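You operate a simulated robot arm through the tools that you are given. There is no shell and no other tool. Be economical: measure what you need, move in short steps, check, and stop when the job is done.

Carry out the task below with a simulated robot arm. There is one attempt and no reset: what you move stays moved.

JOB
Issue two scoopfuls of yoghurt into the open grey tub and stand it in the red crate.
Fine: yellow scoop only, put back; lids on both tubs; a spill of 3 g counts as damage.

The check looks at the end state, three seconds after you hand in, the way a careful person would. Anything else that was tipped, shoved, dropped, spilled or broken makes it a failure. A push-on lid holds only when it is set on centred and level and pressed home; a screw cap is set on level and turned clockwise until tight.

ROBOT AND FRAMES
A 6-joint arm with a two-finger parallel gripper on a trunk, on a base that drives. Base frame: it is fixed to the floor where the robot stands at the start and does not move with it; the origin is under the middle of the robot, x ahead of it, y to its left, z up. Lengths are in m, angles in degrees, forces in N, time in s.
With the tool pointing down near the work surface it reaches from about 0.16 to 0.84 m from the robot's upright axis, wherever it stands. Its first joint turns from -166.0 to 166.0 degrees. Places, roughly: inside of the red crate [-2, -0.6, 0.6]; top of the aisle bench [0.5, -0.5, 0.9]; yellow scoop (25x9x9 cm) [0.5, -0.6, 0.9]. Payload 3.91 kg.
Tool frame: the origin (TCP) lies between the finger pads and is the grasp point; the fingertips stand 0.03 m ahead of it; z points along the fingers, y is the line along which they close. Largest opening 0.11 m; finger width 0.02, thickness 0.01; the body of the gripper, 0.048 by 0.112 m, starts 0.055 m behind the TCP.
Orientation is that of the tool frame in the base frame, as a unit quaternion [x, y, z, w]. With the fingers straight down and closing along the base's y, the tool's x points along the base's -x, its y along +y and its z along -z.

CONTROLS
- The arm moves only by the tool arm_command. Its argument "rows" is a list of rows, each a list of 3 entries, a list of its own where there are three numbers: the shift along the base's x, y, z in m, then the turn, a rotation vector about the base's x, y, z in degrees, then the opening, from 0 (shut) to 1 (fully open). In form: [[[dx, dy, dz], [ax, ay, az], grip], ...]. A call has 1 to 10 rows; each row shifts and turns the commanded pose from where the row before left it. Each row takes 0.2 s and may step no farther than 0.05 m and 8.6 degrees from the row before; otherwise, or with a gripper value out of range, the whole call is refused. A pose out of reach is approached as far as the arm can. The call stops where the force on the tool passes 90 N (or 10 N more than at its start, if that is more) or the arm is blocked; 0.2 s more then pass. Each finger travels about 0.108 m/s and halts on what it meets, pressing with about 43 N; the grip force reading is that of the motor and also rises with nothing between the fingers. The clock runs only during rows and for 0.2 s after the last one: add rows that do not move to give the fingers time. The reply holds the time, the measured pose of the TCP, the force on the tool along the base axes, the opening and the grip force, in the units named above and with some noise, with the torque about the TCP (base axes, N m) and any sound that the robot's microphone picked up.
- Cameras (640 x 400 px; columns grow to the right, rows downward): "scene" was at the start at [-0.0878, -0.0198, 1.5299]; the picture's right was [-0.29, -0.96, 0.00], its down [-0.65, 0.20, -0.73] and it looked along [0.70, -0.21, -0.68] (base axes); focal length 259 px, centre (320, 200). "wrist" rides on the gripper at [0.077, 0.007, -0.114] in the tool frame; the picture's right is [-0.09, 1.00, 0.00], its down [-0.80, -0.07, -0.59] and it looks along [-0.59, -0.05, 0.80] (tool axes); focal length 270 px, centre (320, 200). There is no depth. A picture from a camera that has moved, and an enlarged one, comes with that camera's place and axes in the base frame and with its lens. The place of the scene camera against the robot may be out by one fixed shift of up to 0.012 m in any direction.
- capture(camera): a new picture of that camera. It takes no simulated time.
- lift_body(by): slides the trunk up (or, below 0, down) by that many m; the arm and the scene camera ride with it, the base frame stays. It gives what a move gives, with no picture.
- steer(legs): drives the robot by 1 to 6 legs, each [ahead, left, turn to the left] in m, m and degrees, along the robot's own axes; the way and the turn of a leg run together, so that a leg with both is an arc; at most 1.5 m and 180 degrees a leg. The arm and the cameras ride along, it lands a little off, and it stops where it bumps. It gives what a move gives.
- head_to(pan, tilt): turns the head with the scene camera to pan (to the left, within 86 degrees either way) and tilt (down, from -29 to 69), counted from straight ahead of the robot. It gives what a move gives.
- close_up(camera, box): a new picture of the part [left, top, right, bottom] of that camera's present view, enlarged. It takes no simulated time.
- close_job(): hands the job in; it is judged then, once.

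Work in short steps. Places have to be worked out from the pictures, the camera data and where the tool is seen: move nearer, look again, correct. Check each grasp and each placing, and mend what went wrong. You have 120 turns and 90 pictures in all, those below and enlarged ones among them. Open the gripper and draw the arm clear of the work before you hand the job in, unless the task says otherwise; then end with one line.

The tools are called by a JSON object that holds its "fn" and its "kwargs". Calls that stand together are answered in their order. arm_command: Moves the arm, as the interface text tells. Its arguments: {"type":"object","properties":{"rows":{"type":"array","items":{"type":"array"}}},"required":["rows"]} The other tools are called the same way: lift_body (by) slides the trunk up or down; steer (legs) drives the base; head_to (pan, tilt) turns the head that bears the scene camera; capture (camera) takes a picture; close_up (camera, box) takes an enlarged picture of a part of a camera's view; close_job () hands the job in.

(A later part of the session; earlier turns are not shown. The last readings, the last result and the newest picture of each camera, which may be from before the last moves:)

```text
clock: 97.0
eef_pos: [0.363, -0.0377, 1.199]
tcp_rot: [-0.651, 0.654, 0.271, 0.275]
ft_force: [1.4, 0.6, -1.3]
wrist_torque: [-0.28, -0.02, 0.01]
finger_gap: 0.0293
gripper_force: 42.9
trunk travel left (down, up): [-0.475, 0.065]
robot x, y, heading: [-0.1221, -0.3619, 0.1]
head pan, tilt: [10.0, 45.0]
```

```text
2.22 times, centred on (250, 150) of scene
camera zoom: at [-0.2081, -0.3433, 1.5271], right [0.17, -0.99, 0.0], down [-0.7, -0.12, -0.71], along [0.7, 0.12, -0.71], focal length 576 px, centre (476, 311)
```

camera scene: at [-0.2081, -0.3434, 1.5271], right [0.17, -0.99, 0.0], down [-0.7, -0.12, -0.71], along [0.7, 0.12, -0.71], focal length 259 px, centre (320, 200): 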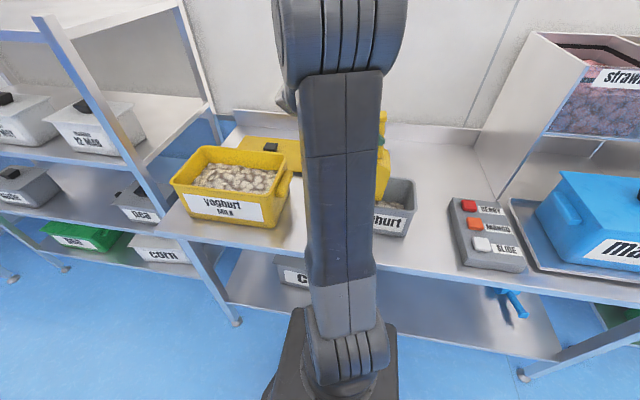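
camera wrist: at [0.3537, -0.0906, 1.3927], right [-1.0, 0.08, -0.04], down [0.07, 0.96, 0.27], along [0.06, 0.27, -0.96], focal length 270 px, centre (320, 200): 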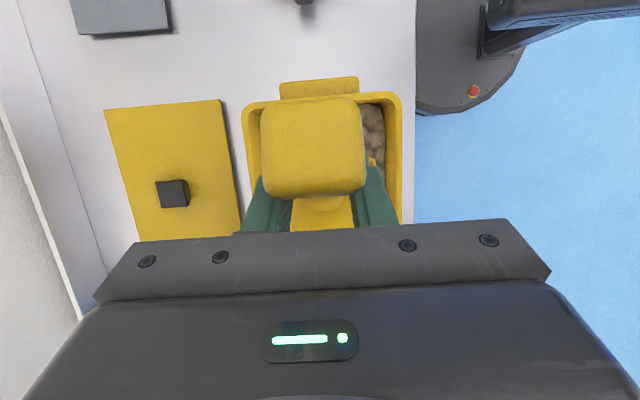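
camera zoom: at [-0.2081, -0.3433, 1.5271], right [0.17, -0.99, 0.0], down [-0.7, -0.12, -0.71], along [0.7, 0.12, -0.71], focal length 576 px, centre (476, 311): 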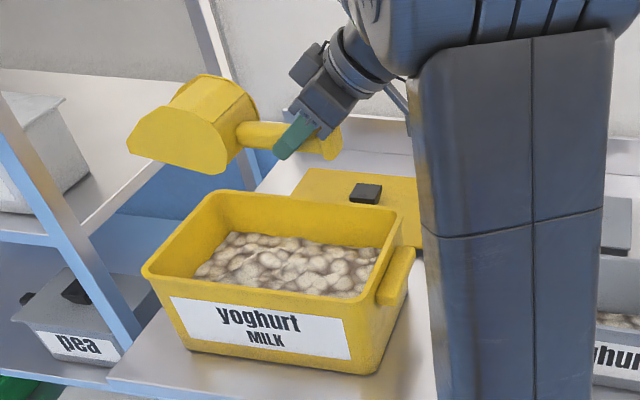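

The torque matches the first full load (0.28). I'll carry it to the grey tub smoothly.

{"fn": "arm_command", "kwargs": {"rows": [[[0.001, -0.025, 0.001], [0, 0, 0], 0.1], [[0.001, -0.03, 0], [0, 0, 0], 0.1], [[0.001, -0.035, 0], [0, 0, 0], 0.1], [[0.001, -0.035, 0], [0, 0, 0], 0.1], [[0.001, -0.035, 0], [0, 0, 0], 0.1], [[0.001, -0.035, 0], [0, 0, 0], 0.1], [[0.001, -0.035, 0], [0, 0, 0], 0.1], [[0.001, -0.035, 0], [0, 0, 0], 0.1], [[0.001, -0.035, 0], [0, 0, 0], 0.1], [[0.001, -0.035, 0], [0, 0, 0], 0.1]]}}

{"fn": "arm_command", "kwargs": {"rows": [[[0.001, -0.035, 0], [0, 0, 0], 0.1], [[0, -0.035, 0], [0, 0, 0], 0.1], [[0, -0.035, 0], [0, 0, 0], 0.1], [[0, -0.035, 0], [0, 0, 0], 0.1], [[0, -0.035, 0], [0, 0, 0], 0.1], [[0, -0.03, 0], [0, 0, 0], 0.1], [[0, -0.015, 0], [0, 0, 0], 0.1], [[0, 0, 0], [0, 0, 0], 0.1]]}}

```text
clock: 99.2
eef_pos: [0.3745, -0.3749, 1.1983]
tcp_rot: [-0.651, 0.654, 0.272, 0.274]
ft_force: [0.5, 0.1, -2.1]
wrist_torque: [-0.3, 0.02, -0.01]
finger_gap: 0.0296
gripper_force: 42.9
trunk travel left (down, up): [-0.475, 0.065]
robot x, y, heading: [-0.1209, -0.3634, -0.4]
head pan, tilt: [10.0, 45.0]
```

```text
clock: 101.0
eef_pos: [0.3746, -0.5937, 1.2001]
tcp_rot: [-0.65, 0.654, 0.272, 0.274]
ft_force: [-0.1, 0.4, -3.3]
wrist_torque: [-0.27, 0.0, 0.03]
finger_gap: 0.0297
gripper_force: 43.3
trunk travel left (down, up): [-0.475, 0.065]
robot x, y, heading: [-0.1258, -0.3629, -0.1]
head pan, tilt: [10.0, 45.0]
```

I'm at the same start pose as the first pour, so I'll repeat the pour.

{"fn": "arm_command", "kwargs": {"rows": [[[0, 0, -0.03], [-8, 0, 0], 0.1], [[0, 0, -0.03], [-8, 0, 0], 0.1], [[0, 0, -0.027], [-8, 0, 0], 0.1], [[0, 0.016, 0.01], [-8, 0, 0], 0.1], [[0, 0.016, 0.01], [-8, 0, 0], 0.1], [[0, 0.023, 0.016], [-8, 0, 0], 0.1], [[0, 0.023, 0.016], [-8, 0, 0], 0.1], [[0, 0.027, 0.01], [-8, 0, 0], 0.1], [[0, 0.027, 0.01], [-8, 0, 0], 0.1]]}}

{"fn": "arm_command", "kwargs": {"rows": [[[0, 0.027, 0.003], [-8, 0, 0], 0.1], [[0, 0.027, 0.003], [-8, 0, 0], 0.1], [[0, 0.024, 0], [-8, 0, 0], 0.1], [[0, 0, 0], [0, 0, 0], 0.1], [[0, 0, 0], [0, 0, 0], 0.1], [[0, 0.025, 0], [-8, 0, 0], 0.1], [[0, 0.02, 0], [-7, 0, 0], 0.1], [[0, 0, 0], [0, 0, 0], 0.1], [[0, 0, 0], [0, 0, 0], 0.1]]}}

{"fn": "arm_command", "kwargs": {"rows": [[[0, 0, 0.01], [0, 0, 0], 0.1], [[0, 0, 0.03], [8, 0, 0], 0.1], [[0, 0, 0.04], [8, 0, 0], 0.1], [[0, 0, 0.03], [8, 0, 0], 0.1], [[0, 0, 0], [8, 0, 0], 0.1], [[0, 0, 0], [8, 0, 0], 0.1], [[0, 0, 0], [8, 0, 0], 0.1]]}}

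{"fn": "capture", "kwargs": {"camera": "wrist"}}

```text
clock: 103.0
eef_pos: [0.3738, -0.4608, 1.186]
tcp_rot: [-0.687, 0.689, -0.166, -0.161]
ft_force: [0.0, -0.7, -2.0]
wrist_torque: [-0.02, 0.0, 0.01]
finger_gap: 0.0298
gripper_force: 42.5
trunk travel left (down, up): [-0.475, 0.065]
robot x, y, heading: [-0.1208, -0.3581, -0.1]
head pan, tilt: [10.0, 45.0]
```

```text
clock: 105.0
eef_pos: [0.3752, -0.3379, 1.1912]
tcp_rot: [0.596, -0.593, 0.386, 0.38]
ft_force: [0.3, 0.3, -2.1]
wrist_torque: [0.12, 0.01, -0.02]
finger_gap: 0.0296
gripper_force: 42.8
trunk travel left (down, up): [-0.475, 0.065]
robot x, y, heading: [-0.1253, -0.3654, -0.4]
head pan, tilt: [10.0, 45.0]
```

```text
clock: 106.6
eef_pos: [0.3745, -0.3387, 1.3013]
tcp_rot: [-0.699, 0.699, -0.109, -0.105]
ft_force: [0.4, 0.6, -0.9]
wrist_torque: [-0.06, -0.03, -0.02]
finger_gap: 0.0295
gripper_force: 43.2
trunk travel left (down, up): [-0.475, 0.065]
robot x, y, heading: [-0.122, -0.367, -0.2]
head pan, tilt: [10.0, 45.0]
```

```text
29 pictures are left
camera wrist: at [0.3674, -0.3768, 1.4332], right [-1.0, 0.08, -0.03], down [0.07, 0.94, 0.33], along [0.06, 0.32, -0.94], focal length 270 px, centre (320, 200)
```

wrist: 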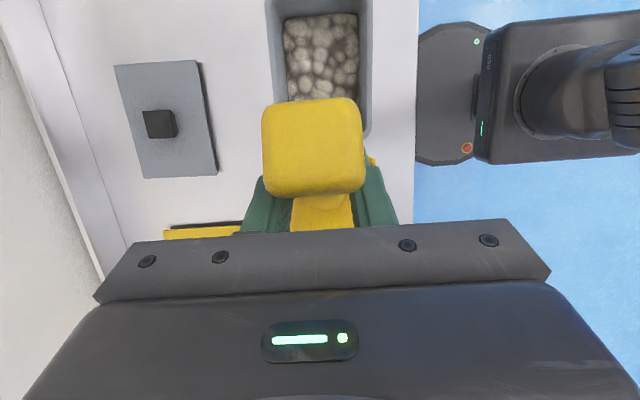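

Both scoopfuls are in and the bench is clean. Next I'll level the scoop and bring it back toward its home spot.

{"fn": "arm_command", "kwargs": {"rows": [[[-0.002, -0.02, -0.01], [7.3571, 0, 0], 0.1], [[-0.002, -0.03, -0.01], [7.3571, 0, 0], 0.1], [[-0.003, -0.035, -0.01], [7.3571, 0, 0], 0.1], [[-0.003, -0.035, -0.01], [7.3571, 0, 0], 0.1], [[-0.003, -0.035, -0.01], [7.3571, 0, 0], 0.1], [[-0.003, -0.035, -0.02], [7.3571, 0, 0], 0.1], [[-0.003, -0.035, -0.02], [7.3574, 0, 0], 0.1], [[0, -0.03, 0], [0, 0, 0], 0.1]]}}

{"fn": "arm_command", "kwargs": {"rows": [[[0, 0, 0], [0, 0, -8.2], 0.1], [[0, 0, 0], [0, 0, -8.2], 0.1], [[0, 0, 0], [0, 0, -8.2], 0.1], [[0, 0, 0], [0, 0, -8.2], 0.1], [[0, 0, 0], [0, 0, -8.2], 0.1], [[0, 0, 0], [0, 0, -8.2], 0.1], [[0, 0, 0], [0, 0, -8.2], 0.1], [[0, 0, 0], [0, 0, -8.2], 0.1], [[0, 0, 0], [0, 0, -8.2], 0.1], [[0, 0, 0], [0, 0, -8.2], 0.1]]}}

{"fn": "arm_command", "kwargs": {"rows": [[[0, 0, 0], [0, 0, -8], 0.1], [[0, 0, 0], [0, 0, 0], 0.1]]}}

{"fn": "capture", "kwargs": {"camera": "wrist"}}

```text
clock: 108.4
eef_pos: [0.3577, -0.5957, 1.2096]
tcp_rot: [-0.675, 0.677, 0.204, 0.21]
ft_force: [0.7, -0.8, -1.9]
wrist_torque: [-0.21, 0.0, -0.01]
finger_gap: 0.0295
gripper_force: 42.5
trunk travel left (down, up): [-0.475, 0.065]
robot x, y, heading: [-0.1193, -0.3629, 0.0]
head pan, tilt: [10.0, 45.0]
```

```text
clock: 110.6
eef_pos: [0.3547, -0.594, 1.2113]
tcp_rot: [-0.064, 0.954, 0.017, 0.291]
ft_force: [-1.0, 0.3, -1.6]
wrist_torque: [-0.02, 0.22, -0.01]
finger_gap: 0.0294
gripper_force: 43.0
trunk travel left (down, up): [-0.475, 0.065]
robot x, y, heading: [-0.1218, -0.3636, -0.2]
head pan, tilt: [10.0, 45.0]
```

```text
clock: 111.2
eef_pos: [0.3567, -0.594, 1.2104]
tcp_rot: [0.002, 0.957, -0.003, 0.291]
ft_force: [-0.4, 0.7, -2.1]
wrist_torque: [-0.02, 0.22, 0.01]
finger_gap: 0.0297
gripper_force: 43.3
trunk travel left (down, up): [-0.475, 0.065]
robot x, y, heading: [-0.1185, -0.3626, -0.1]
head pan, tilt: [10.0, 45.0]
```

```text
28 pictures are left
camera wrist: at [0.229, -0.5845, 1.2624], right [0.08, 1.0, 0.04], down [0.33, -0.07, 0.94], along [0.94, -0.06, -0.34], focal length 270 px, centre (320, 200)
```

wrist: 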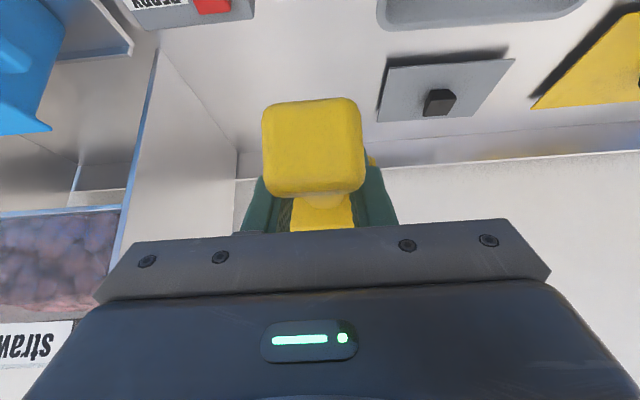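

The pose matches the original grasp orientation exactly. I'll lower it straight down to the original height.

{"fn": "arm_command", "kwargs": {"rows": [[[0, 0.0005, -0.045], [0, 0, 0], 0.1], [[0, 0, -0.045], [0, 0, 0], 0.1], [[0, 0, -0.045], [0, 0, 0], 0.1], [[0, 0, -0.045], [0, 0, 0], 0.1], [[0, 0, -0.045], [0, 0, 0], 0.1], [[0, 0, -0.025], [0, 0, 0], 0.1], [[0, 0, -0.01], [0, 0, 0], 0.1], [[0, 0, -0.006], [0, 0, 0], 0.1], [[0, 0, -0.003], [0, 0, 0], 0.1]]}}

```text
clock: 113.2
eef_pos: [0.3552, -0.5929, 0.9435]
tcp_rot: [0.001, 0.956, -0.004, 0.293]
ft_force: [-1.9, 0.5, 12.8]
wrist_torque: [0.58, -0.99, 0.08]
finger_gap: 0.0297
gripper_force: 43.1
trunk travel left (down, up): [-0.475, 0.065]
robot x, y, heading: [-0.1212, -0.3649, -0.3]
head pan, tilt: [10.0, 45.0]
```

It touched down. I'll release with a small opening (the grey tub is near) and check before retreating.

{"fn": "arm_command", "kwargs": {"rows": [[[0, 0, 0.001], [0, 0, 0], 0.3], [[0, 0, 0], [0, 0, 0], 0.4], [[0, 0, 0], [0, 0, 0], 0.55], [[0, 0, 0], [0, 0, 0], 0.55], [[-0.017, 0, 0.025], [0, 0, 0], 0.55], [[-0.017, 0, 0.025], [0, 0, 0], 0.55], [[-0.023, 0, 0.035], [0, 0, 0], 0.55], [[-0.023, 0, 0.035], [0, 0, 0], 0.55], [[-0.023, 0, 0.035], [0, 0, 0], 0.55]]}}

{"fn": "capture", "kwargs": {"camera": "wrist"}}

```text
clock: 115.2
eef_pos: [0.2498, -0.5928, 1.0984]
tcp_rot: [0.003, 0.957, -0.004, 0.291]
ft_force: [-0.4, -0.2, 0.1]
wrist_torque: [0.04, 0.01, -0.02]
finger_gap: 0.0605
gripper_force: 0.1
trunk travel left (down, up): [-0.475, 0.065]
robot x, y, heading: [-0.1199, -0.364, 0.0]
head pan, tilt: [10.0, 45.0]
```

```text
27 pictures are left
camera wrist: at [0.1243, -0.5835, 1.1503], right [0.08, 1.0, 0.05], down [0.33, -0.07, 0.94], along [0.94, -0.06, -0.34], focal length 270 px, centre (320, 200)
```

wrist: 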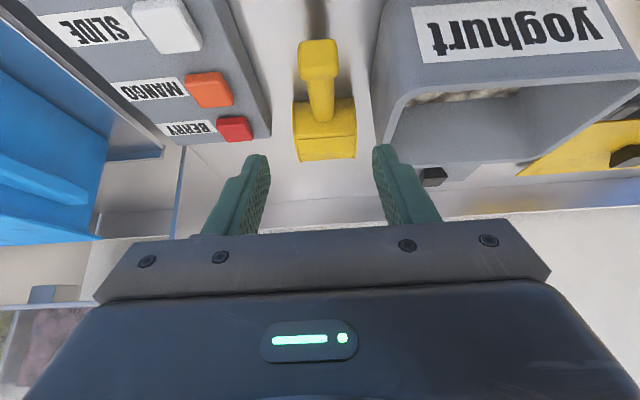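

The scoop is back in place. Now for the grey lid: I'll bring the tool upright and high, then drive forward for reach.

{"fn": "arm_command", "kwargs": {"rows": [[[0, 0.02, 0.03], [0, 7, 0], 0.9], [[0, 0.03, 0.03], [0, 7, 0], 0.9], [[0.02, 0.035, 0.02], [0, 7, 0], 0.9], [[0.02, 0.035, 0.02], [0, 7, 0], 0.9], [[0.03, 0.035, 0.02], [0, 7, 0], 0.9], [[0.03, 0.035, 0], [0, 0, 0], 0.9], [[0.03, 0.03, 0], [0, 0, 0], 0.9]]}}

{"fn": "steer", "kwargs": {"legs": [[0.12, 0, 0]]}}

{"fn": "capture", "kwargs": {"camera": "wrist"}}

```text
refused: row 5 steps farther than a row can; nothing moved
```

```text
clock: 116.5
eef_pos: [0.3705, -0.5928, 1.0979]
tcp_rot: [0.002, 0.957, -0.003, 0.292]
ft_force: [0.8, -0.8, -0.2]
wrist_torque: [0.02, 0.01, 0.01]
finger_gap: 0.0606
gripper_force: 0.1
trunk travel left (down, up): [-0.475, 0.065]
robot x, y, heading: [-0.0003, -0.365, -0.1]
head pan, tilt: [10.0, 45.0]
```

```text
26 pictures are left
camera wrist: at [0.2455, -0.5846, 1.1496], right [0.08, 1.0, 0.05], down [0.33, -0.07, 0.94], along [0.94, -0.06, -0.34], focal length 270 px, centre (320, 200)
```

wrist: 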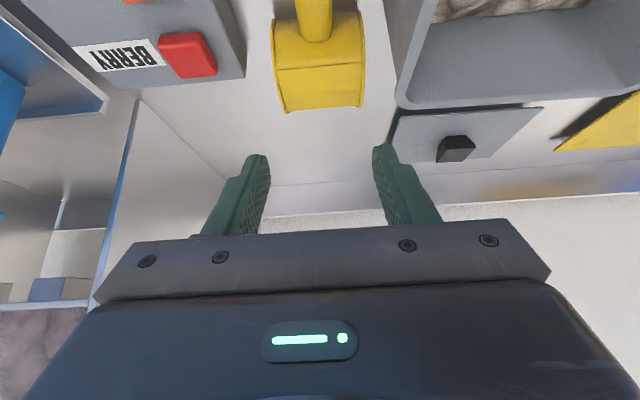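

The arm call was refused again (step length), but the drive was safe at this height. I'll send the arm move again with shorter steps.

{"fn": "arm_command", "kwargs": {"rows": [[[0, 0.0, 0.04], [0, 7, 0], 0.9], [[0.01, 0.03, 0.02], [0, 7, 0], 0.9], [[0.02, 0.033, 0.015], [0, 7, 0], 0.9], [[0.02, 0.033, 0.015], [0, 7, 0], 0.9], [[0.025, 0.033, 0.012], [0, 7, 0], 0.9], [[0.025, 0.033, 0], [0, 0, 0], 0.9], [[0.025, 0.033, 0], [0, 0, 0], 0.9], [[0.025, 0.03, 0], [0, 0, 0], 0.9], [[0, 0, 0], [0, 0, 0], 0.9]]}}

{"fn": "capture", "kwargs": {"camera": "wrist"}}

```text
clock: 118.5
eef_pos: [0.5205, -0.3678, 1.1998]
tcp_rot: [0.001, 1.0, -0.003, -0.01]
ft_force: [0.6, -0.4, 0.5]
wrist_torque: [0.01, 0.03, -0.01]
finger_gap: 0.0989
gripper_force: 0.1
trunk travel left (down, up): [-0.475, 0.065]
robot x, y, heading: [-0.002, -0.3604, -0.1]
head pan, tilt: [10.0, 45.0]
```

```text
25 pictures are left
camera wrist: at [0.4478, -0.3594, 1.3152], right [0.09, 1.0, -0.01], down [0.81, -0.07, 0.58], along [0.58, -0.06, -0.81], focal length 270 px, centre (320, 200)
```

wrist: 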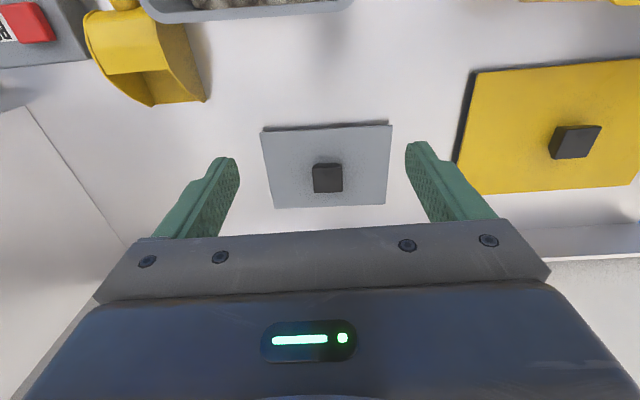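

The grey lid is centred at about (0.68, −0.371) with its knob there. I'll correct the 1.2° residual tilt, move over it and descend partway.

{"fn": "arm_command", "kwargs": {"rows": [[[0.04, -0.001, 0], [0, -1.2, 0], 0.9], [[0.04, -0.001, 0], [0, 0, 0], 0.9], [[0.04, 0, 0], [0, 0, 0], 0.9], [[0.04, 0, -0.02], [0, 0, 0], 0.9], [[0, 0, -0.05], [0, 0, 0], 0.9], [[0, 0, -0.05], [0, 0, 0], 0.9], [[0, 0, -0.05], [0, 0, 0], 0.9], [[0, 0, -0.03], [0, 0, 0], 0.9], [[0, 0, 0], [0, 0, 0], 0.9]]}}

{"fn": "capture", "kwargs": {"camera": "wrist"}}

```text
clock: 120.5
eef_pos: [0.6815, -0.3703, 0.9991]
tcp_rot: [0.002, 1.0, -0.003, 0.001]
ft_force: [0.1, 0.1, -1.1]
wrist_torque: [-0.04, 0.01, -0.01]
finger_gap: 0.0989
gripper_force: 0.1
trunk travel left (down, up): [-0.475, 0.065]
robot x, y, heading: [-0.0037, -0.3649, -0.2]
head pan, tilt: [10.0, 45.0]
```

```text
24 pictures are left
camera wrist: at [0.6054, -0.3615, 1.1132], right [0.09, 1.0, -0.01], down [0.8, -0.07, 0.6], along [0.59, -0.06, -0.8], focal length 270 px, centre (320, 200)
```

wrist: 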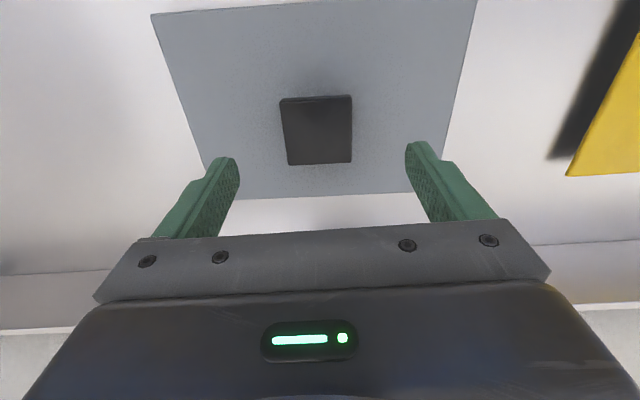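

The knob sits at about (0.679, −0.370) with its top near z 0.93. I'll descend to 0.934 and grip.

{"fn": "arm_command", "kwargs": {"rows": [[[-0.001, 0, -0.03], [0, 0, 0], 0.9], [[0, 0, -0.02], [0, 0, 0], 0.9], [[0, 0, -0.015], [0, 0, 0], 0.9], [[0, 0, 0], [0, 0, 0], 0.3], [[0, 0, 0], [0, 0, 0], 0.2], [[0, 0, 0], [0, 0, 0], 0.2]]}}

```text
clock: 121.9
eef_pos: [0.6804, -0.3714, 0.9354]
tcp_rot: [0.001, 1.0, -0.004, 0.001]
ft_force: [1.1, -0.4, 1.6]
wrist_torque: [0.04, -0.06, -0.07]
finger_gap: 0.0493
gripper_force: 42.9
trunk travel left (down, up): [-0.475, 0.065]
robot x, y, heading: [0.0001, -0.3629, -0.1]
head pan, tilt: [10.0, 45.0]
```

The lid's centre coincides with the TCP. Before carrying it I want an exact fix on the tub rim, so I'll release and take a clean look at the tub from above.

{"fn": "arm_command", "kwargs": {"rows": [[[0, 0, 0], [0, 0, 0], 0.9], [[0, 0, 0], [0, 0, 0], 0.9], [[0, 0, 0], [0, 0, 0], 0.9], [[0, 0, 0.04], [0, 0, 0], 0.9], [[0, 0, 0.045], [0, 0, 0], 0.9], [[0, 0, 0.045], [0, 0, 0], 0.9], [[0, 0, 0.045], [0, 0, 0], 0.9], [[-0.03, 0, 0.035], [0, 0, 0], 0.9], [[-0.045, 0, 0.02], [0, 0, 0], 0.9], [[-0.045, -0.01, 0], [0, 0, 0], 0.9]]}}

{"fn": "arm_command", "kwargs": {"rows": [[[-0.045, -0.01, 0], [0, 0, 0], 0.9], [[-0.045, -0.01, 0], [0, 0, 0], 0.9], [[-0.045, -0.01, 0], [0, 0, 0], 0.9], [[-0.045, -0.01, 0], [0, 0, 0], 0.9], [[-0.045, -0.01, 0], [0, 0, 0], 0.9], [[-0.045, 0, 0], [0, 0, 0], 0.9], [[0, 0, 0], [0, 0, 0], 0.9]]}}

{"fn": "close_up", "kwargs": {"camera": "wrist", "box": [160, 0, 480, 220]}}

```text
clock: 124.1
eef_pos: [0.5577, -0.3807, 1.1669]
tcp_rot: [0.002, 1.0, -0.003, 0.001]
ft_force: [-1.4, -0.2, 0.4]
wrist_torque: [-0.02, 0.0, -0.01]
finger_gap: 0.099
gripper_force: 0.1
trunk travel left (down, up): [-0.475, 0.065]
robot x, y, heading: [0.0018, -0.3599, -0.3]
head pan, tilt: [10.0, 45.0]
```

```text
clock: 125.7
eef_pos: [0.2907, -0.4305, 1.1643]
tcp_rot: [0.002, 1.0, -0.003, 0.001]
ft_force: [0.5, -0.1, -0.4]
wrist_torque: [-0.03, 0.01, -0.01]
finger_gap: 0.0992
gripper_force: 0.0
trunk travel left (down, up): [-0.475, 0.065]
robot x, y, heading: [-0.0001, -0.3601, -0.2]
head pan, tilt: [10.0, 45.0]
```

```text
1.82 times, centred on (320, 110) of wrist
camera zoom: at [0.2139, -0.4218, 1.2793], right [0.09, 1.0, -0.01], down [0.8, -0.07, 0.6], along [0.59, -0.06, -0.8], focal length 491 px, centre (320, 364)
```

zoom: 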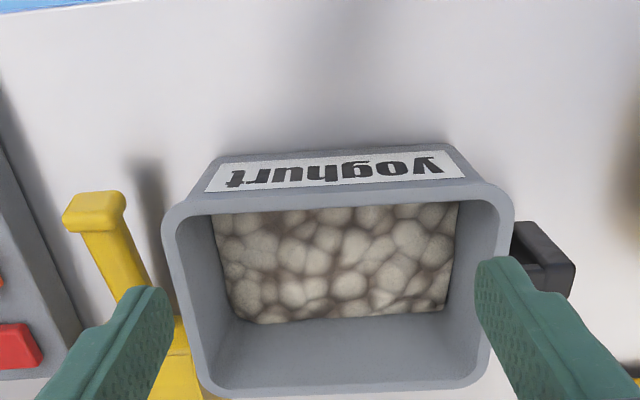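

The tub rim works out at centre (0.377…0.380, −0.424), square to the axes, with rim z≈0.99. I'll go back and pick up the lid.

{"fn": "arm_command", "kwargs": {"rows": [[[0.045, 0.006, 0], [0, 0, 0], 0.9], [[0.045, 0.007, 0], [0, 0, 0], 0.9], [[0.045, 0.007, 0], [0, 0, 0], 0.9], [[0.045, 0.007, 0], [0, 0, 0], 0.9], [[0.045, 0.007, 0], [0, 0, 0], 0.9], [[0.045, 0.007, 0], [0, 0, 0], 0.9], [[0.045, 0.007, 0], [0, 0, 0], 0.9], [[0.045, 0.007, 0], [0, 0, 0], 0.9], [[0.029, 0.004, 0], [0, 0, 0], 0.9], [[0, 0, -0.03], [0, 0, 0], 0.9]]}}

{"fn": "arm_command", "kwargs": {"rows": [[[0, 0, -0.04], [0, 0, 0], 0.9], [[0, 0, -0.04], [0, 0, 0], 0.9], [[0, 0, -0.04], [0, 0, 0], 0.9], [[0, 0, -0.04], [0, 0, 0], 0.9], [[0, 0, -0.025], [0, 0, 0], 0.9], [[0, 0, -0.014], [0, 0, 0], 0.9], [[0, 0, 0], [0, 0, 0], 0.3], [[0, 0, 0], [0, 0, 0], 0.2], [[0, 0, 0], [0, 0, 0], 0.2]]}}

```text
clock: 127.9
eef_pos: [0.6804, -0.3714, 1.1345]
tcp_rot: [0.001, 1.0, -0.004, 0.001]
ft_force: [0.2, 0.2, 0.2]
wrist_torque: [0.03, -0.02, -0.02]
finger_gap: 0.0988
gripper_force: 0.0
trunk travel left (down, up): [-0.475, 0.065]
robot x, y, heading: [0.0005, -0.3603, 0.0]
head pan, tilt: [10.0, 45.0]
```

```text
clock: 129.9
eef_pos: [0.6801, -0.3709, 0.9355]
tcp_rot: [0.001, 1.0, -0.004, 0.001]
ft_force: [0.3, 0.7, 0.0]
wrist_torque: [0.03, -0.05, -0.03]
finger_gap: 0.0491
gripper_force: 42.7
trunk travel left (down, up): [-0.475, 0.065]
robot x, y, heading: [-0.0001, -0.3589, -0.0]
head pan, tilt: [10.0, 45.0]
```

Gripped. I'll lift and carry the lid to above the grey tub.

{"fn": "arm_command", "kwargs": {"rows": [[[0, 0, 0.03], [0, 0, 0], 0.2], [[0, 0, 0.045], [0, 0, 0], 0.2], [[0, 0, 0.045], [0, 0, 0], 0.2], [[0, 0, 0.04], [0, 0, 0], 0.2], [[-0.045, -0.008, 0], [0, 0, 0], 0.2], [[-0.045, -0.008, 0], [0, 0, 0], 0.2], [[-0.045, -0.008, 0], [0, 0, 0], 0.2], [[-0.045, -0.008, 0], [0, 0, 0], 0.2], [[-0.045, -0.008, 0], [0, 0, 0], 0.2], [[-0.045, -0.008, 0], [0, 0, 0], 0.2]]}}

{"fn": "arm_command", "kwargs": {"rows": [[[-0.032, -0.005, 0], [0, 0, 0], 0.2], [[0, 0, -0.025], [0, 0, 0], 0.2], [[0, 0, 0], [0, 0, 0], 0.2]]}}

{"fn": "capture", "kwargs": {"camera": "wrist"}}

{"fn": "head_to", "kwargs": {"pan": -5, "tilt": 55}}

{"fn": "capture", "kwargs": {"camera": "scene"}}

```text
clock: 132.1
eef_pos: [0.4076, -0.4187, 1.0953]
tcp_rot: [0.002, 1.0, -0.003, 0.001]
ft_force: [-0.1, 0.1, -0.8]
wrist_torque: [0.02, -0.01, -0.02]
finger_gap: 0.0493
gripper_force: 43.2
trunk travel left (down, up): [-0.475, 0.065]
robot x, y, heading: [-0.0043, -0.3613, -0.4]
head pan, tilt: [10.0, 45.0]
```

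```text
clock: 132.9
eef_pos: [0.3788, -0.4241, 1.0699]
tcp_rot: [0.002, 1.0, -0.004, 0.001]
ft_force: [1.1, 0.2, -1.5]
wrist_torque: [0.04, 0.05, -0.03]
finger_gap: 0.0492
gripper_force: 42.7
trunk travel left (down, up): [-0.475, 0.065]
robot x, y, heading: [-0.0036, -0.3642, -0.1]
head pan, tilt: [10.0, 45.0]
```

```text
22 pictures are left
camera wrist: at [0.3018, -0.4145, 1.1844], right [0.09, 1.0, -0.01], down [0.8, -0.07, 0.6], along [0.59, -0.06, -0.8], focal length 270 px, centre (320, 200)
```

wrist: 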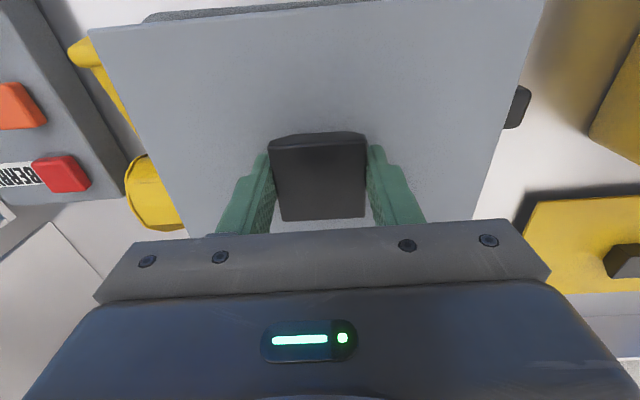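

```text
clock: 133.6
eef_pos: [0.377, -0.4232, 1.0699]
tcp_rot: [0.002, 1.0, -0.004, 0.001]
ft_force: [-0.3, -0.1, -0.9]
wrist_torque: [-0.02, 0.0, -0.03]
finger_gap: 0.0492
gripper_force: 43.2
trunk travel left (down, up): [-0.475, 0.065]
robot x, y, heading: [-0.0012, -0.3592, -0.4]
head pan, tilt: [-5.0, 55.0]
```

```text
21 pictures are left
camera scene: at [-0.0967, -0.364, 1.5137], right [-0.09, -1.0, 0.0], down [-0.82, 0.07, -0.57], along [0.57, -0.05, -0.82], focal length 259 px, centre (320, 200)
```

scene: 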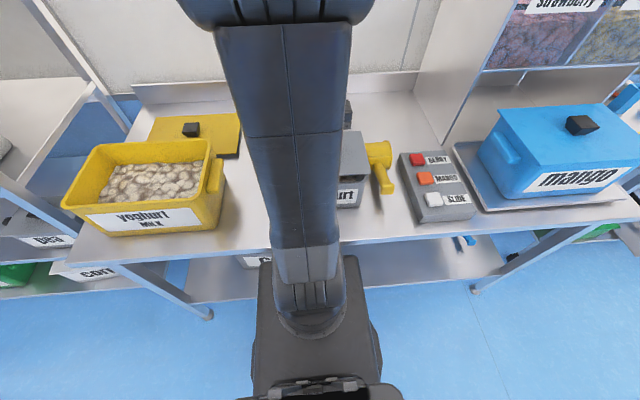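

The lid is above the tub and level. I'll lower it gently until it first touches.

{"fn": "arm_command", "kwargs": {"rows": [[[0, 0, -0.006], [0, 0, 0], 0.2], [[0, 0, -0.005], [0, 0, 0], 0.2], [[0, 0, -0.004], [0, 0, 0], 0.2], [[0, 0, -0.004], [0, 0, 0], 0.2]]}}

{"fn": "capture", "kwargs": {"camera": "wrist"}}

```text
clock: 134.6
eef_pos: [0.3779, -0.4241, 1.0526]
tcp_rot: [0.002, 1.0, -0.004, 0.002]
ft_force: [-0.1, 0.5, -0.5]
wrist_torque: [0.01, 0.02, 0.01]
finger_gap: 0.049
gripper_force: 43.1
trunk travel left (down, up): [-0.475, 0.065]
robot x, y, heading: [-0.001, -0.3622, -0.2]
head pan, tilt: [-5.0, 55.0]
```

```text
20 pictures are left
camera wrist: at [0.3017, -0.4153, 1.166], right [0.09, 1.0, -0.01], down [0.8, -0.07, 0.6], along [0.59, -0.06, -0.8], focal length 270 px, centre (320, 200)
```

wrist: 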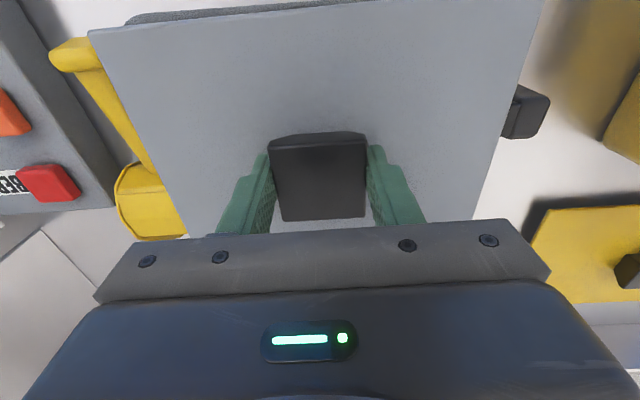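

The tub's near rim sits about 3 mm closer than the lid edge, so I'll shift −3 mm in x and continue down to contact.

{"fn": "arm_command", "kwargs": {"rows": [[[-0.003, 0, -0.003], [0, 0, 0], 0.2], [[0, 0, -0.004], [0, 0, 0], 0.2], [[0, 0, -0.003], [0, 0, 0], 0.2], [[0, 0, -0.003], [0, 0, 0], 0.2], [[0, 0, -0.003], [0, 0, 0], 0.2]]}}

```text
clock: 135.8
eef_pos: [0.373, -0.4248, 1.0377]
tcp_rot: [0.003, 1.0, -0.004, 0.003]
ft_force: [1.7, -0.7, 37.8]
wrist_torque: [0.03, 0.09, -0.59]
finger_gap: 0.0498
gripper_force: 43.2
trunk travel left (down, up): [-0.475, 0.065]
robot x, y, heading: [0.002, -0.3613, -0.3]
head pan, tilt: [-5.0, 55.0]
```

I have contact at z≈1.038 with 38 N. I'll look before pressing.

{"fn": "capture", "kwargs": {"camera": "wrist"}}

{"fn": "close_up", "kwargs": {"camera": "scene", "box": [320, 90, 420, 220]}}

```text
19 pictures are left
camera wrist: at [0.2971, -0.4154, 1.151], right [0.09, 1.0, -0.01], down [0.8, -0.07, 0.6], along [0.6, -0.06, -0.8], focal length 270 px, centre (320, 200)
```

wrist: 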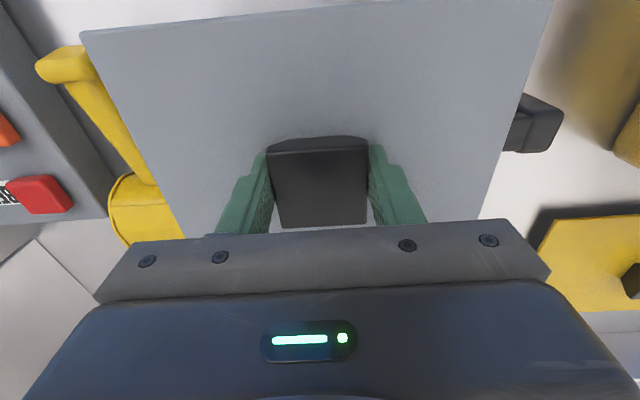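

```text
3.08 times, centred on (370, 155) of scene
camera zoom: at [-0.0987, -0.3639, 1.5138], right [-0.09, -1.0, 0.0], down [-0.81, 0.07, -0.57], along [0.57, -0.05, -0.82], focal length 797 px, centre (166, 338)
```

zoom: 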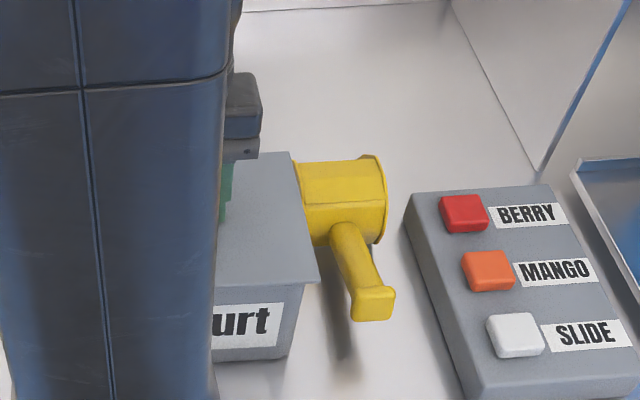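

The lid sits level and aligned. I'll press down on it to seat it home.

{"fn": "arm_command", "kwargs": {"rows": [[[0, 0, -0.003], [0, 0, 0], 0.2], [[0, 0, -0.003], [0, 0, 0], 0.2], [[0, 0, -0.003], [0, 0, 0], 0.2], [[0, 0, -0.003], [0, 0, 0], 0.2]]}}

```text
clock: 136.5
eef_pos: [0.3751, -0.4249, 1.0354]
tcp_rot: [0.001, 1.0, -0.005, 0.009]
ft_force: [-12.9, 1.2, 51.9]
wrist_torque: [1.97, 1.85, 0.06]
finger_gap: 0.0494
gripper_force: 43.3
trunk travel left (down, up): [-0.475, 0.065]
robot x, y, heading: [0.0024, -0.3609, -0.2]
head pan, tilt: [-5.0, 55.0]
stopped in row 3: the force on the tool passed its limit (the readings are from after the stop); the commanded pose is now the measured one
```

The force limit was hit. I'll release, rise and look at how the lid sits.

{"fn": "arm_command", "kwargs": {"rows": [[[0, 0, 0], [0, 0, 0], 0.6], [[0, 0, 0], [0, 0, 0], 0.8], [[0, 0, 0], [0, 0, 0], 0.8], [[0, 0, 0.03], [0, -0.5, 0], 0.8], [[0, 0, 0.04], [0, 0, 0], 0.8], [[-0.03, 0, 0.03], [0, 0, 0], 0.8], [[-0.04, 0, 0.02], [0, 0, 0], 0.8], [[-0.04, 0, 0.01], [0, 0, 0], 0.8]]}}

{"fn": "close_up", "kwargs": {"camera": "wrist", "box": [160, 0, 480, 220]}}

```text
clock: 138.3
eef_pos: [0.2691, -0.427, 1.1556]
tcp_rot: [0.006, 1.0, -0.004, -0.007]
ft_force: [0.4, 0.3, 0.3]
wrist_torque: [0.01, -0.01, -0.01]
finger_gap: 0.0882
gripper_force: 0.0
trunk travel left (down, up): [-0.475, 0.065]
robot x, y, heading: [-0.0006, -0.3595, -0.2]
head pan, tilt: [-5.0, 55.0]
```

```text
1.82 times, centred on (320, 110) of wrist
camera zoom: at [0.1952, -0.417, 1.271], right [0.1, 0.99, -0.01], down [0.81, -0.08, 0.58], along [0.58, -0.07, -0.81], focal length 491 px, centre (320, 364)
```

zoom: 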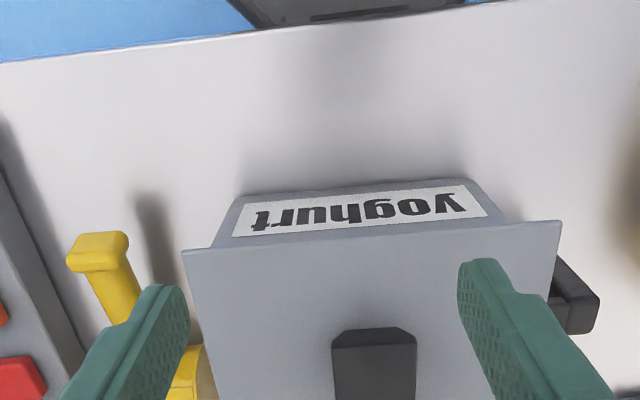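

The lid is aligned within about 3 mm and looks level. I'll press it home with closed fingers on the knob's centre.

{"fn": "arm_command", "kwargs": {"rows": [[[0.03, 0, 0], [0, 0, 0], 0.3], [[0.038, 0.001, 0], [0, 0, 0], 0], [[0.038, 0.001, 0], [0, 0, 0], 0], [[0, 0, 0], [0, 1.2, 0], 0], [[0, 0, -0.03], [0, 0, 0], 0], [[0, 0, -0.03], [0, 0, 0], 0], [[0, 0, -0.015], [0, 0, 0], 0], [[0, 0, -0.01], [0, 0, 0], 0], [[0, 0, -0.006], [0, 0, 0], 0], [[0, 0, -0.006], [0, 0, 0], 0]]}}

```text
clock: 140.5
eef_pos: [0.3741, -0.4229, 1.066]
tcp_rot: [0.0, 1.0, -0.004, 0.0]
ft_force: [0.0, -0.2, 1.1]
wrist_torque: [0.01, -0.04, -0.04]
finger_gap: 0.0
gripper_force: 38.0
trunk travel left (down, up): [-0.475, 0.065]
robot x, y, heading: [-0.0013, -0.3622, 0.1]
head pan, tilt: [-5.0, 55.0]
```

I'm still above the knob. I'll continue down in small steps and press.

{"fn": "arm_command", "kwargs": {"rows": [[[0, 0, -0.004], [0, 0, 0], 0], [[0, 0, -0.004], [0, 0, 0], 0], [[0, 0, -0.004], [0, 0, 0], 0], [[0, 0, -0.004], [0, 0, 0], 0], [[0, 0, -0.003], [0, 0, 0], 0], [[0, 0, -0.003], [0, 0, 0], 0]]}}

```text
clock: 141.2
eef_pos: [0.3744, -0.4236, 1.0637]
tcp_rot: [0.0, 1.0, -0.007, 0.012]
ft_force: [-7.9, 2.2, 51.0]
wrist_torque: [0.11, 0.64, -0.04]
finger_gap: 0.0001
gripper_force: 37.5
trunk travel left (down, up): [-0.475, 0.065]
robot x, y, heading: [-0.0014, -0.3631, -0.3]
head pan, tilt: [-5.0, 55.0]
stopped in row 3: the force on the tool passed its limit (the readings are from after the stop); the commanded pose is now the measured one
```

It's solid at over 90 N with only 2 mm of travel. I'll verify by gripping the knob and lifting a few millimetres: a held lid should show the tub's weight.

{"fn": "arm_command", "kwargs": {"rows": [[[0, 0, 0.012], [0, -0.7, 0], 0.3], [[0, 0, 0.01], [0, 0, 0], 0.8], [[0, 0, 0], [0, 0, 0], 0.8], [[0, 0, 0], [0, 0, 0], 0.8], [[0, 0, -0.025], [0, 0, 0], 0.8], [[0, 0, -0.023], [0, 0, 0], 0.8], [[0, 0, 0], [0, 0, 0], 0.3], [[0, 0, 0], [0, 0, 0], 0.2], [[0, 0, 0], [0, 0, 0], 0.2]]}}

{"fn": "arm_command", "kwargs": {"rows": [[[0, 0, 0.002], [0, 0, 0], 0.2], [[0, 0, 0.001], [0, 0, 0], 0.2], [[0, 0, 0.001], [0, 0, 0], 0.2]]}}

```text
clock: 142.4
eef_pos: [0.38, -0.4235, 1.0664]
tcp_rot: [-0.001, 1.0, -0.006, 0.027]
ft_force: [-12.3, 0.2, 54.6]
wrist_torque: [2.58, 0.87, 0.84]
finger_gap: 0.088
gripper_force: 0.1
trunk travel left (down, up): [-0.475, 0.065]
robot x, y, heading: [-0.0014, -0.3616, -0.2]
head pan, tilt: [-5.0, 55.0]
stopped in row 6: the force on the tool passed its limit (the readings are from after the stop); the commanded pose is now the measured one
```

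```text
clock: 143.2
eef_pos: [0.3824, -0.4234, 1.0665]
tcp_rot: [0.001, 1.0, -0.007, 0.022]
ft_force: [3.2, 8.8, 36.0]
wrist_torque: [0.83, 0.22, -0.09]
finger_gap: 0.027
gripper_force: 4.9
trunk travel left (down, up): [-0.475, 0.065]
robot x, y, heading: [-0.0002, -0.3655, -0.3]
head pan, tilt: [-5.0, 55.0]
```

Unexpected contact, so something has shifted. I'll rise straight up and look.

{"fn": "arm_command", "kwargs": {"rows": [[[0, 0, 0.02], [0, 0, 0], 0.3], [[0, 0, 0.04], [0, -2.5, 0], 0.3], [[-0.02, 0, 0.04], [0, 0, 0], 0.3], [[-0.045, 0, 0.01], [0, 0, 0], 0.3], [[-0.045, 0, 0.0], [0, 0, 0], 0.3], [[0, 0, 0], [0, 0, 0], 0.3]]}}

{"fn": "capture", "kwargs": {"camera": "wrist"}}

```text
clock: 144.6
eef_pos: [0.2761, -0.4283, 1.1631]
tcp_rot: [0.006, 1.0, -0.008, 0.013]
ft_force: [-1.4, 1.3, 0.0]
wrist_torque: [0.02, -0.03, 0.03]
finger_gap: 0.0329
gripper_force: 0.1
trunk travel left (down, up): [-0.475, 0.065]
robot x, y, heading: [-0.0022, -0.3625, -0.1]
head pan, tilt: [-5.0, 55.0]
```

```text
16 pictures are left
camera wrist: at [0.1976, -0.4163, 1.2758], right [0.1, 0.99, -0.01], down [0.78, -0.07, 0.62], along [0.61, -0.07, -0.79], focal length 270 px, centre (320, 200)
```

wrist: 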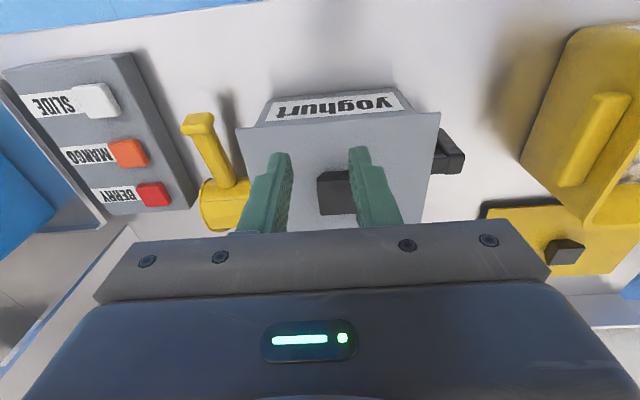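

Comparing the tub's bottom edge across images, the tub and lid moved together (about +1 cm in y), which suggests the lid is engaged. I'll straighten the tool, re-centre on the knob at about (0.375, −0.4155) and check.

{"fn": "arm_command", "kwargs": {"rows": [[[0.033, 0.004, 0], [0.9, 1.5, 0.7], 0.6], [[0.033, 0.004, 0], [0, 0, 0], 0.95], [[0.033, 0.005, 0], [0, 0, 0], 0.95], [[0, 0, -0.03], [0, 0, 0], 0.95], [[0, 0, -0.03], [0, 0, 0], 0.95], [[0, 0, 0], [0, 0, 0], 0.95]]}}

{"fn": "capture", "kwargs": {"camera": "wrist"}}

```text
clock: 146.0
eef_pos: [0.3714, -0.4102, 1.1155]
tcp_rot: [-0.006, 1.0, 0.002, 0.03]
ft_force: [0.1, -1.1, -0.1]
wrist_torque: [-0.01, 0.02, 0.0]
finger_gap: 0.1047
gripper_force: 0.1
trunk travel left (down, up): [-0.475, 0.065]
robot x, y, heading: [-0.0025, -0.3647, -0.3]
head pan, tilt: [-5.0, 55.0]
```

```text
15 pictures are left
camera wrist: at [0.2885, -0.4035, 1.2248], right [0.08, 1.0, 0.01], down [0.76, -0.06, 0.64], along [0.64, -0.04, -0.77], focal length 270 px, centre (320, 200)
```

wrist: 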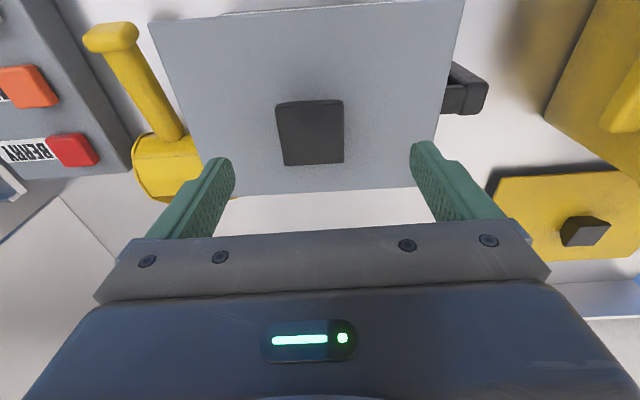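

The measured orientation is a bit off from what I expected. I'll take a settled reading before correcting.

{"fn": "arm_command", "kwargs": {"rows": [[[0, 0, 0], [0, 0, 0], 0.95], [[0, 0, 0], [0, 0, 0], 0.95], [[0, 0, 0], [0, 0, 0], 0.95]]}}

```text
clock: 146.8
eef_pos: [0.3709, -0.4106, 1.1149]
tcp_rot: [-0.005, 1.0, 0.002, 0.03]
ft_force: [0.1, 0.5, 0.0]
wrist_torque: [0.02, 0.02, 0.0]
finger_gap: 0.1045
gripper_force: 0.0
trunk travel left (down, up): [-0.475, 0.065]
robot x, y, heading: [-0.0042, -0.361, 0.1]
head pan, tilt: [-5.0, 55.0]
```

It's settled. I'll correct the pitch by +3.4°, align on the knob at (0.378, −0.416), descend and grip.

{"fn": "arm_command", "kwargs": {"rows": [[[0.007, -0.0055, 0], [-0.2, 3.4, -0.6], 0.95], [[0, 0, 0], [0, 0, 0], 0.95]]}}

```text
clock: 147.4
eef_pos: [0.3786, -0.416, 1.115]
tcp_rot: [0.001, 1.0, 0.0, 0.001]
ft_force: [-0.8, 0.8, -0.6]
wrist_torque: [0.02, 0.03, -0.02]
finger_gap: 0.1044
gripper_force: 0.0
trunk travel left (down, up): [-0.475, 0.065]
robot x, y, heading: [-0.0018, -0.3597, -0.2]
head pan, tilt: [-5.0, 55.0]
```

Orientation is exact now. Descending and gripping the knob.

{"fn": "arm_command", "kwargs": {"rows": [[[0, 0, -0.03], [0, 0, 0], 0.95], [[0, 0, -0.03], [0, 0, 0], 0.95], [[0, 0, -0.018], [0, 0, 0], 0.95], [[0, 0, 0], [0, 0, 0], 0.3], [[0, 0, 0], [0, 0, 0], 0.2], [[0, 0, 0], [0, 0, 0], 0.2]]}}

```text
clock: 148.8
eef_pos: [0.3782, -0.4157, 1.0369]
tcp_rot: [0.0, 1.0, -0.001, 0.001]
ft_force: [-0.3, -1.2, 0.8]
wrist_torque: [0.0, -0.07, -0.03]
finger_gap: 0.0491
gripper_force: 42.9
trunk travel left (down, up): [-0.475, 0.065]
robot x, y, heading: [-0.0011, -0.3632, -0.4]
head pan, tilt: [-5.0, 55.0]
```

Clean grip with no side force. Now a gentle lift test of 3 mm.

{"fn": "arm_command", "kwargs": {"rows": [[[0, 0, 0.001], [0, 0, 0], 0.2], [[0, 0, 0.001], [0, 0, 0], 0.2], [[0, 0, 0.001], [0, 0, 0], 0.2], [[0, 0, 0], [0, 0, 0], 0.2]]}}

```text
clock: 149.8
eef_pos: [0.3786, -0.4153, 1.0412]
tcp_rot: [0.0, 1.0, 0.0, 0.001]
ft_force: [-0.1, 0.2, -1.6]
wrist_torque: [-0.03, -0.01, 0.0]
finger_gap: 0.0493
gripper_force: 43.1
trunk travel left (down, up): [-0.475, 0.065]
robot x, y, heading: [-0.0027, -0.361, -0.2]
head pan, tilt: [-5.0, 55.0]
```

Only the lid's own weight shows, so it isn't home yet. I'll press down again, now square, in 1 mm steps.

{"fn": "arm_command", "kwargs": {"rows": [[[0, 0, -0.003], [0, 0, 0], 0.2], [[0, 0, -0.002], [0, 0, 0], 0.2], [[0, 0, -0.001], [0, 0, 0], 0.2], [[0, 0, -0.001], [0, 0, 0], 0.2], [[0, 0, -0.001], [0, 0, 0], 0.2]]}}

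```text
clock: 151.0
eef_pos: [0.3785, -0.4161, 1.0356]
tcp_rot: [-0.001, 1.0, 0.0, 0.006]
ft_force: [4.1, 2.8, 62.9]
wrist_torque: [0.2, 0.3, -0.45]
finger_gap: 0.0493
gripper_force: 43.4
trunk travel left (down, up): [-0.475, 0.065]
robot x, y, heading: [-0.0016, -0.3618, -0.2]
head pan, tilt: [-5.0, 55.0]
```

It's firm at 63 N. I'll zoom the scene camera on the lid/rim corner to see whether there is a gap.

{"fn": "close_up", "kwargs": {"camera": "scene", "box": [330, 130, 390, 215]}}

```text
4.71 times, centred on (360, 172) of scene
camera zoom: at [-0.0999, -0.3631, 1.5141], right [-0.09, -1.0, 0.0], down [-0.81, 0.07, -0.58], along [0.57, -0.05, -0.82], focal length 1219 px, centre (132, 329)
```

zoom: 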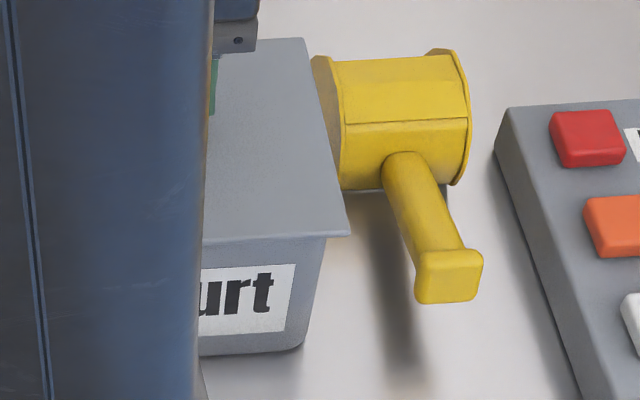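

The lid looks flush from above. I'll repeat the lift test now after this square press.

{"fn": "arm_command", "kwargs": {"rows": [[[0, 0, 0.003], [0, 0, 0], 0.2], [[0, 0, 0.003], [0, 0, 0], 0.2], [[0, 0, 0.002], [0, 0, 0], 0.2], [[0, 0, 0], [0, 0, 0], 0.2]]}}

```text
clock: 152.0
eef_pos: [0.377, -0.4161, 1.0403]
tcp_rot: [0.0, 1.0, 0.0, -0.001]
ft_force: [-0.4, 0.5, -0.7]
wrist_torque: [0.0, 0.0, 0.01]
finger_gap: 0.0496
gripper_force: 43.1
trunk travel left (down, up): [-0.475, 0.065]
robot x, y, heading: [-0.0026, -0.3656, -0.6]
head pan, tilt: [-5.0, 55.0]
```

It's still loose, so alignment must be off by some millimetres. I'll park the lid back on the bench and measure the tub from directly overhead.

{"fn": "arm_command", "kwargs": {"rows": [[[0, 0, 0.04], [0, 0, 0], 0.2], [[0, 0, 0.04], [0, 0, 0], 0.2], [[0.045, 0.007, 0], [0, 0, 0], 0.2], [[0.045, 0.007, 0], [0, 0, 0], 0.2], [[0.045, 0.007, 0], [0, 0, 0], 0.2], [[0.045, 0.007, 0], [0, 0, 0], 0.2], [[0.045, 0.007, 0], [0, 0, 0], 0.2], [[0.045, 0.007, 0], [0, 0, 0], 0.2], [[0.033, 0.003, 0], [0, 0, 0], 0.2], [[0, 0, -0.04], [0, 0, 0], 0.2]]}}

{"fn": "arm_command", "kwargs": {"rows": [[[0, 0, -0.045], [0, 0, 0], 0.2], [[0, 0, -0.045], [0, 0, 0], 0.2], [[0, 0, -0.035], [0, 0, 0], 0.2], [[0, 0, -0.012], [0, 0, 0], 0.2], [[0, 0, -0.004], [0, 0, 0], 0.2], [[0, 0, 0], [0, 0, 0], 0.9], [[0, 0, 0], [0, 0, 0], 0.9], [[0, 0, 0], [0, 0, 0], 0.9], [[0, 0, 0.045], [0, 0, 0], 0.9], [[0, 0, 0.045], [0, 0, 0], 0.9]]}}

```text
clock: 154.2
eef_pos: [0.6826, -0.3711, 1.0815]
tcp_rot: [0.001, 1.0, -0.001, 0.001]
ft_force: [0.9, -0.1, -0.9]
wrist_torque: [-0.02, 0.02, 0.0]
finger_gap: 0.0493
gripper_force: 43.0
trunk travel left (down, up): [-0.475, 0.065]
robot x, y, heading: [-0.0025, -0.3621, -0.3]
head pan, tilt: [-5.0, 55.0]
```

```text
clock: 156.4
eef_pos: [0.6823, -0.3729, 1.0293]
tcp_rot: [0.0, 1.0, 0.0, 0.001]
ft_force: [0.1, 0.1, -0.4]
wrist_torque: [0.0, -0.01, -0.03]
finger_gap: 0.0988
gripper_force: 0.2
trunk travel left (down, up): [-0.475, 0.065]
robot x, y, heading: [-0.0021, -0.365, -0.3]
head pan, tilt: [-5.0, 55.0]
```

I'll move to an overhead view of the tub with the tool pitched so the camera looks nearly straight down.

{"fn": "arm_command", "kwargs": {"rows": [[[-0.015, -0.003, 0.045], [0, 0, 0], 0.9], [[-0.025, -0.007, 0.04], [0, 5, 0], 0.9], [[-0.03, -0.008, 0.03], [0, 5, 0], 0.9], [[-0.04, -0.01, 0.021], [0, 5, 0], 0.9], [[-0.045, -0.01, 0], [0, 5, 0], 0.9], [[-0.045, -0.01, 0], [0, 5, 0], 0.9], [[-0.034, -0.009, 0], [0, 0, 0], 0.9], [[0, 0, 0], [0, 0, 0], 0.9]]}}

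{"fn": "capture", "kwargs": {"camera": "wrist"}}

```text
clock: 158.2
eef_pos: [0.4458, -0.4293, 1.166]
tcp_rot: [0.0, 0.976, 0.0, -0.217]
ft_force: [0.1, -0.5, 0.8]
wrist_torque: [-0.02, -0.01, 0.03]
finger_gap: 0.099
gripper_force: 0.0
trunk travel left (down, up): [-0.475, 0.065]
robot x, y, heading: [-0.0005, -0.3622, -0.0]
head pan, tilt: [-5.0, 55.0]
```

```text
13 pictures are left
camera wrist: at [0.4265, -0.4207, 1.3028], right [0.08, 1.0, -0.04], down [0.98, -0.07, 0.2], along [0.2, -0.05, -0.98], focal length 270 px, centre (320, 200)
```

wrist: 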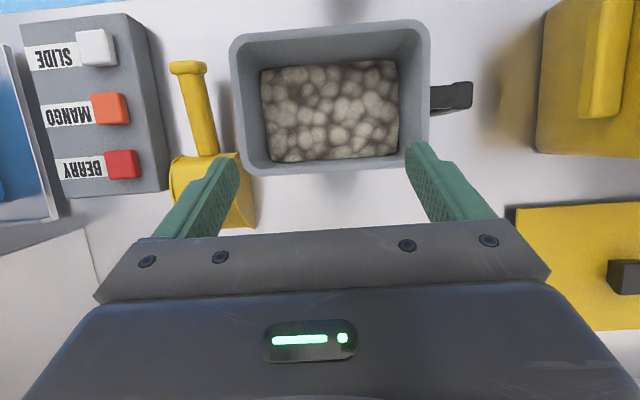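

The overhead view puts the tub centre at (0.380, −0.417), which matches where the lid was pressed. So alignment was fine and the seating force or depth is the question. The yellow lid's seated height is known exactly (TCP 1.073), so I'll do that lid first and learn how seating feels, starting with an overhead look at the yellow tub.

{"fn": "arm_command", "kwargs": {"rows": [[[-0.001, 0.03, 0.035], [0, 0, 0], 0.9], [[-0.001, 0.045, 0.015], [0, 0, 0], 0.9], [[-0.001, 0.047, 0.005], [0, 0, 0], 0.9], [[-0.001, 0.047, 0], [0, 0, 0], 0.9], [[-0.001, 0.047, 0], [0, 0, 0], 0.9], [[-0.001, 0.047, 0], [0, 0, 0], 0.9], [[-0.001, 0.047, 0], [0, 0, 0], 0.9], [[-0.001, 0.047, 0], [0, 0, 0], 0.9], [[0, 0.047, 0], [0, 0, 0], 0.9], [[0, 0.047, 0], [0, 0, 0], 0.9]]}}

{"fn": "capture", "kwargs": {"camera": "wrist"}}

```text
clock: 160.4
eef_pos: [0.4389, 0.0251, 1.2197]
tcp_rot: [0.0, 0.976, 0.001, -0.216]
ft_force: [0.4, -0.3, 0.4]
wrist_torque: [-0.03, -0.02, 0.03]
finger_gap: 0.099
gripper_force: 0.1
trunk travel left (down, up): [-0.475, 0.065]
robot x, y, heading: [0.0002, -0.3598, 0.1]
head pan, tilt: [-5.0, 55.0]
```

```text
12 pictures are left
camera wrist: at [0.4182, 0.0323, 1.3555], right [0.08, 1.0, -0.04], down [0.98, -0.07, 0.2], along [0.2, -0.05, -0.98], focal length 270 px, centre (320, 200)
```

wrist: 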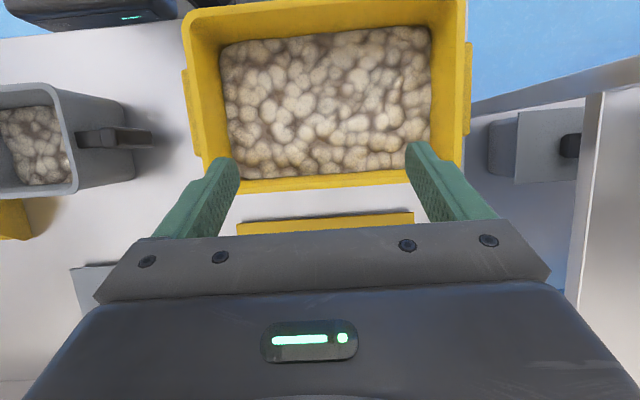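

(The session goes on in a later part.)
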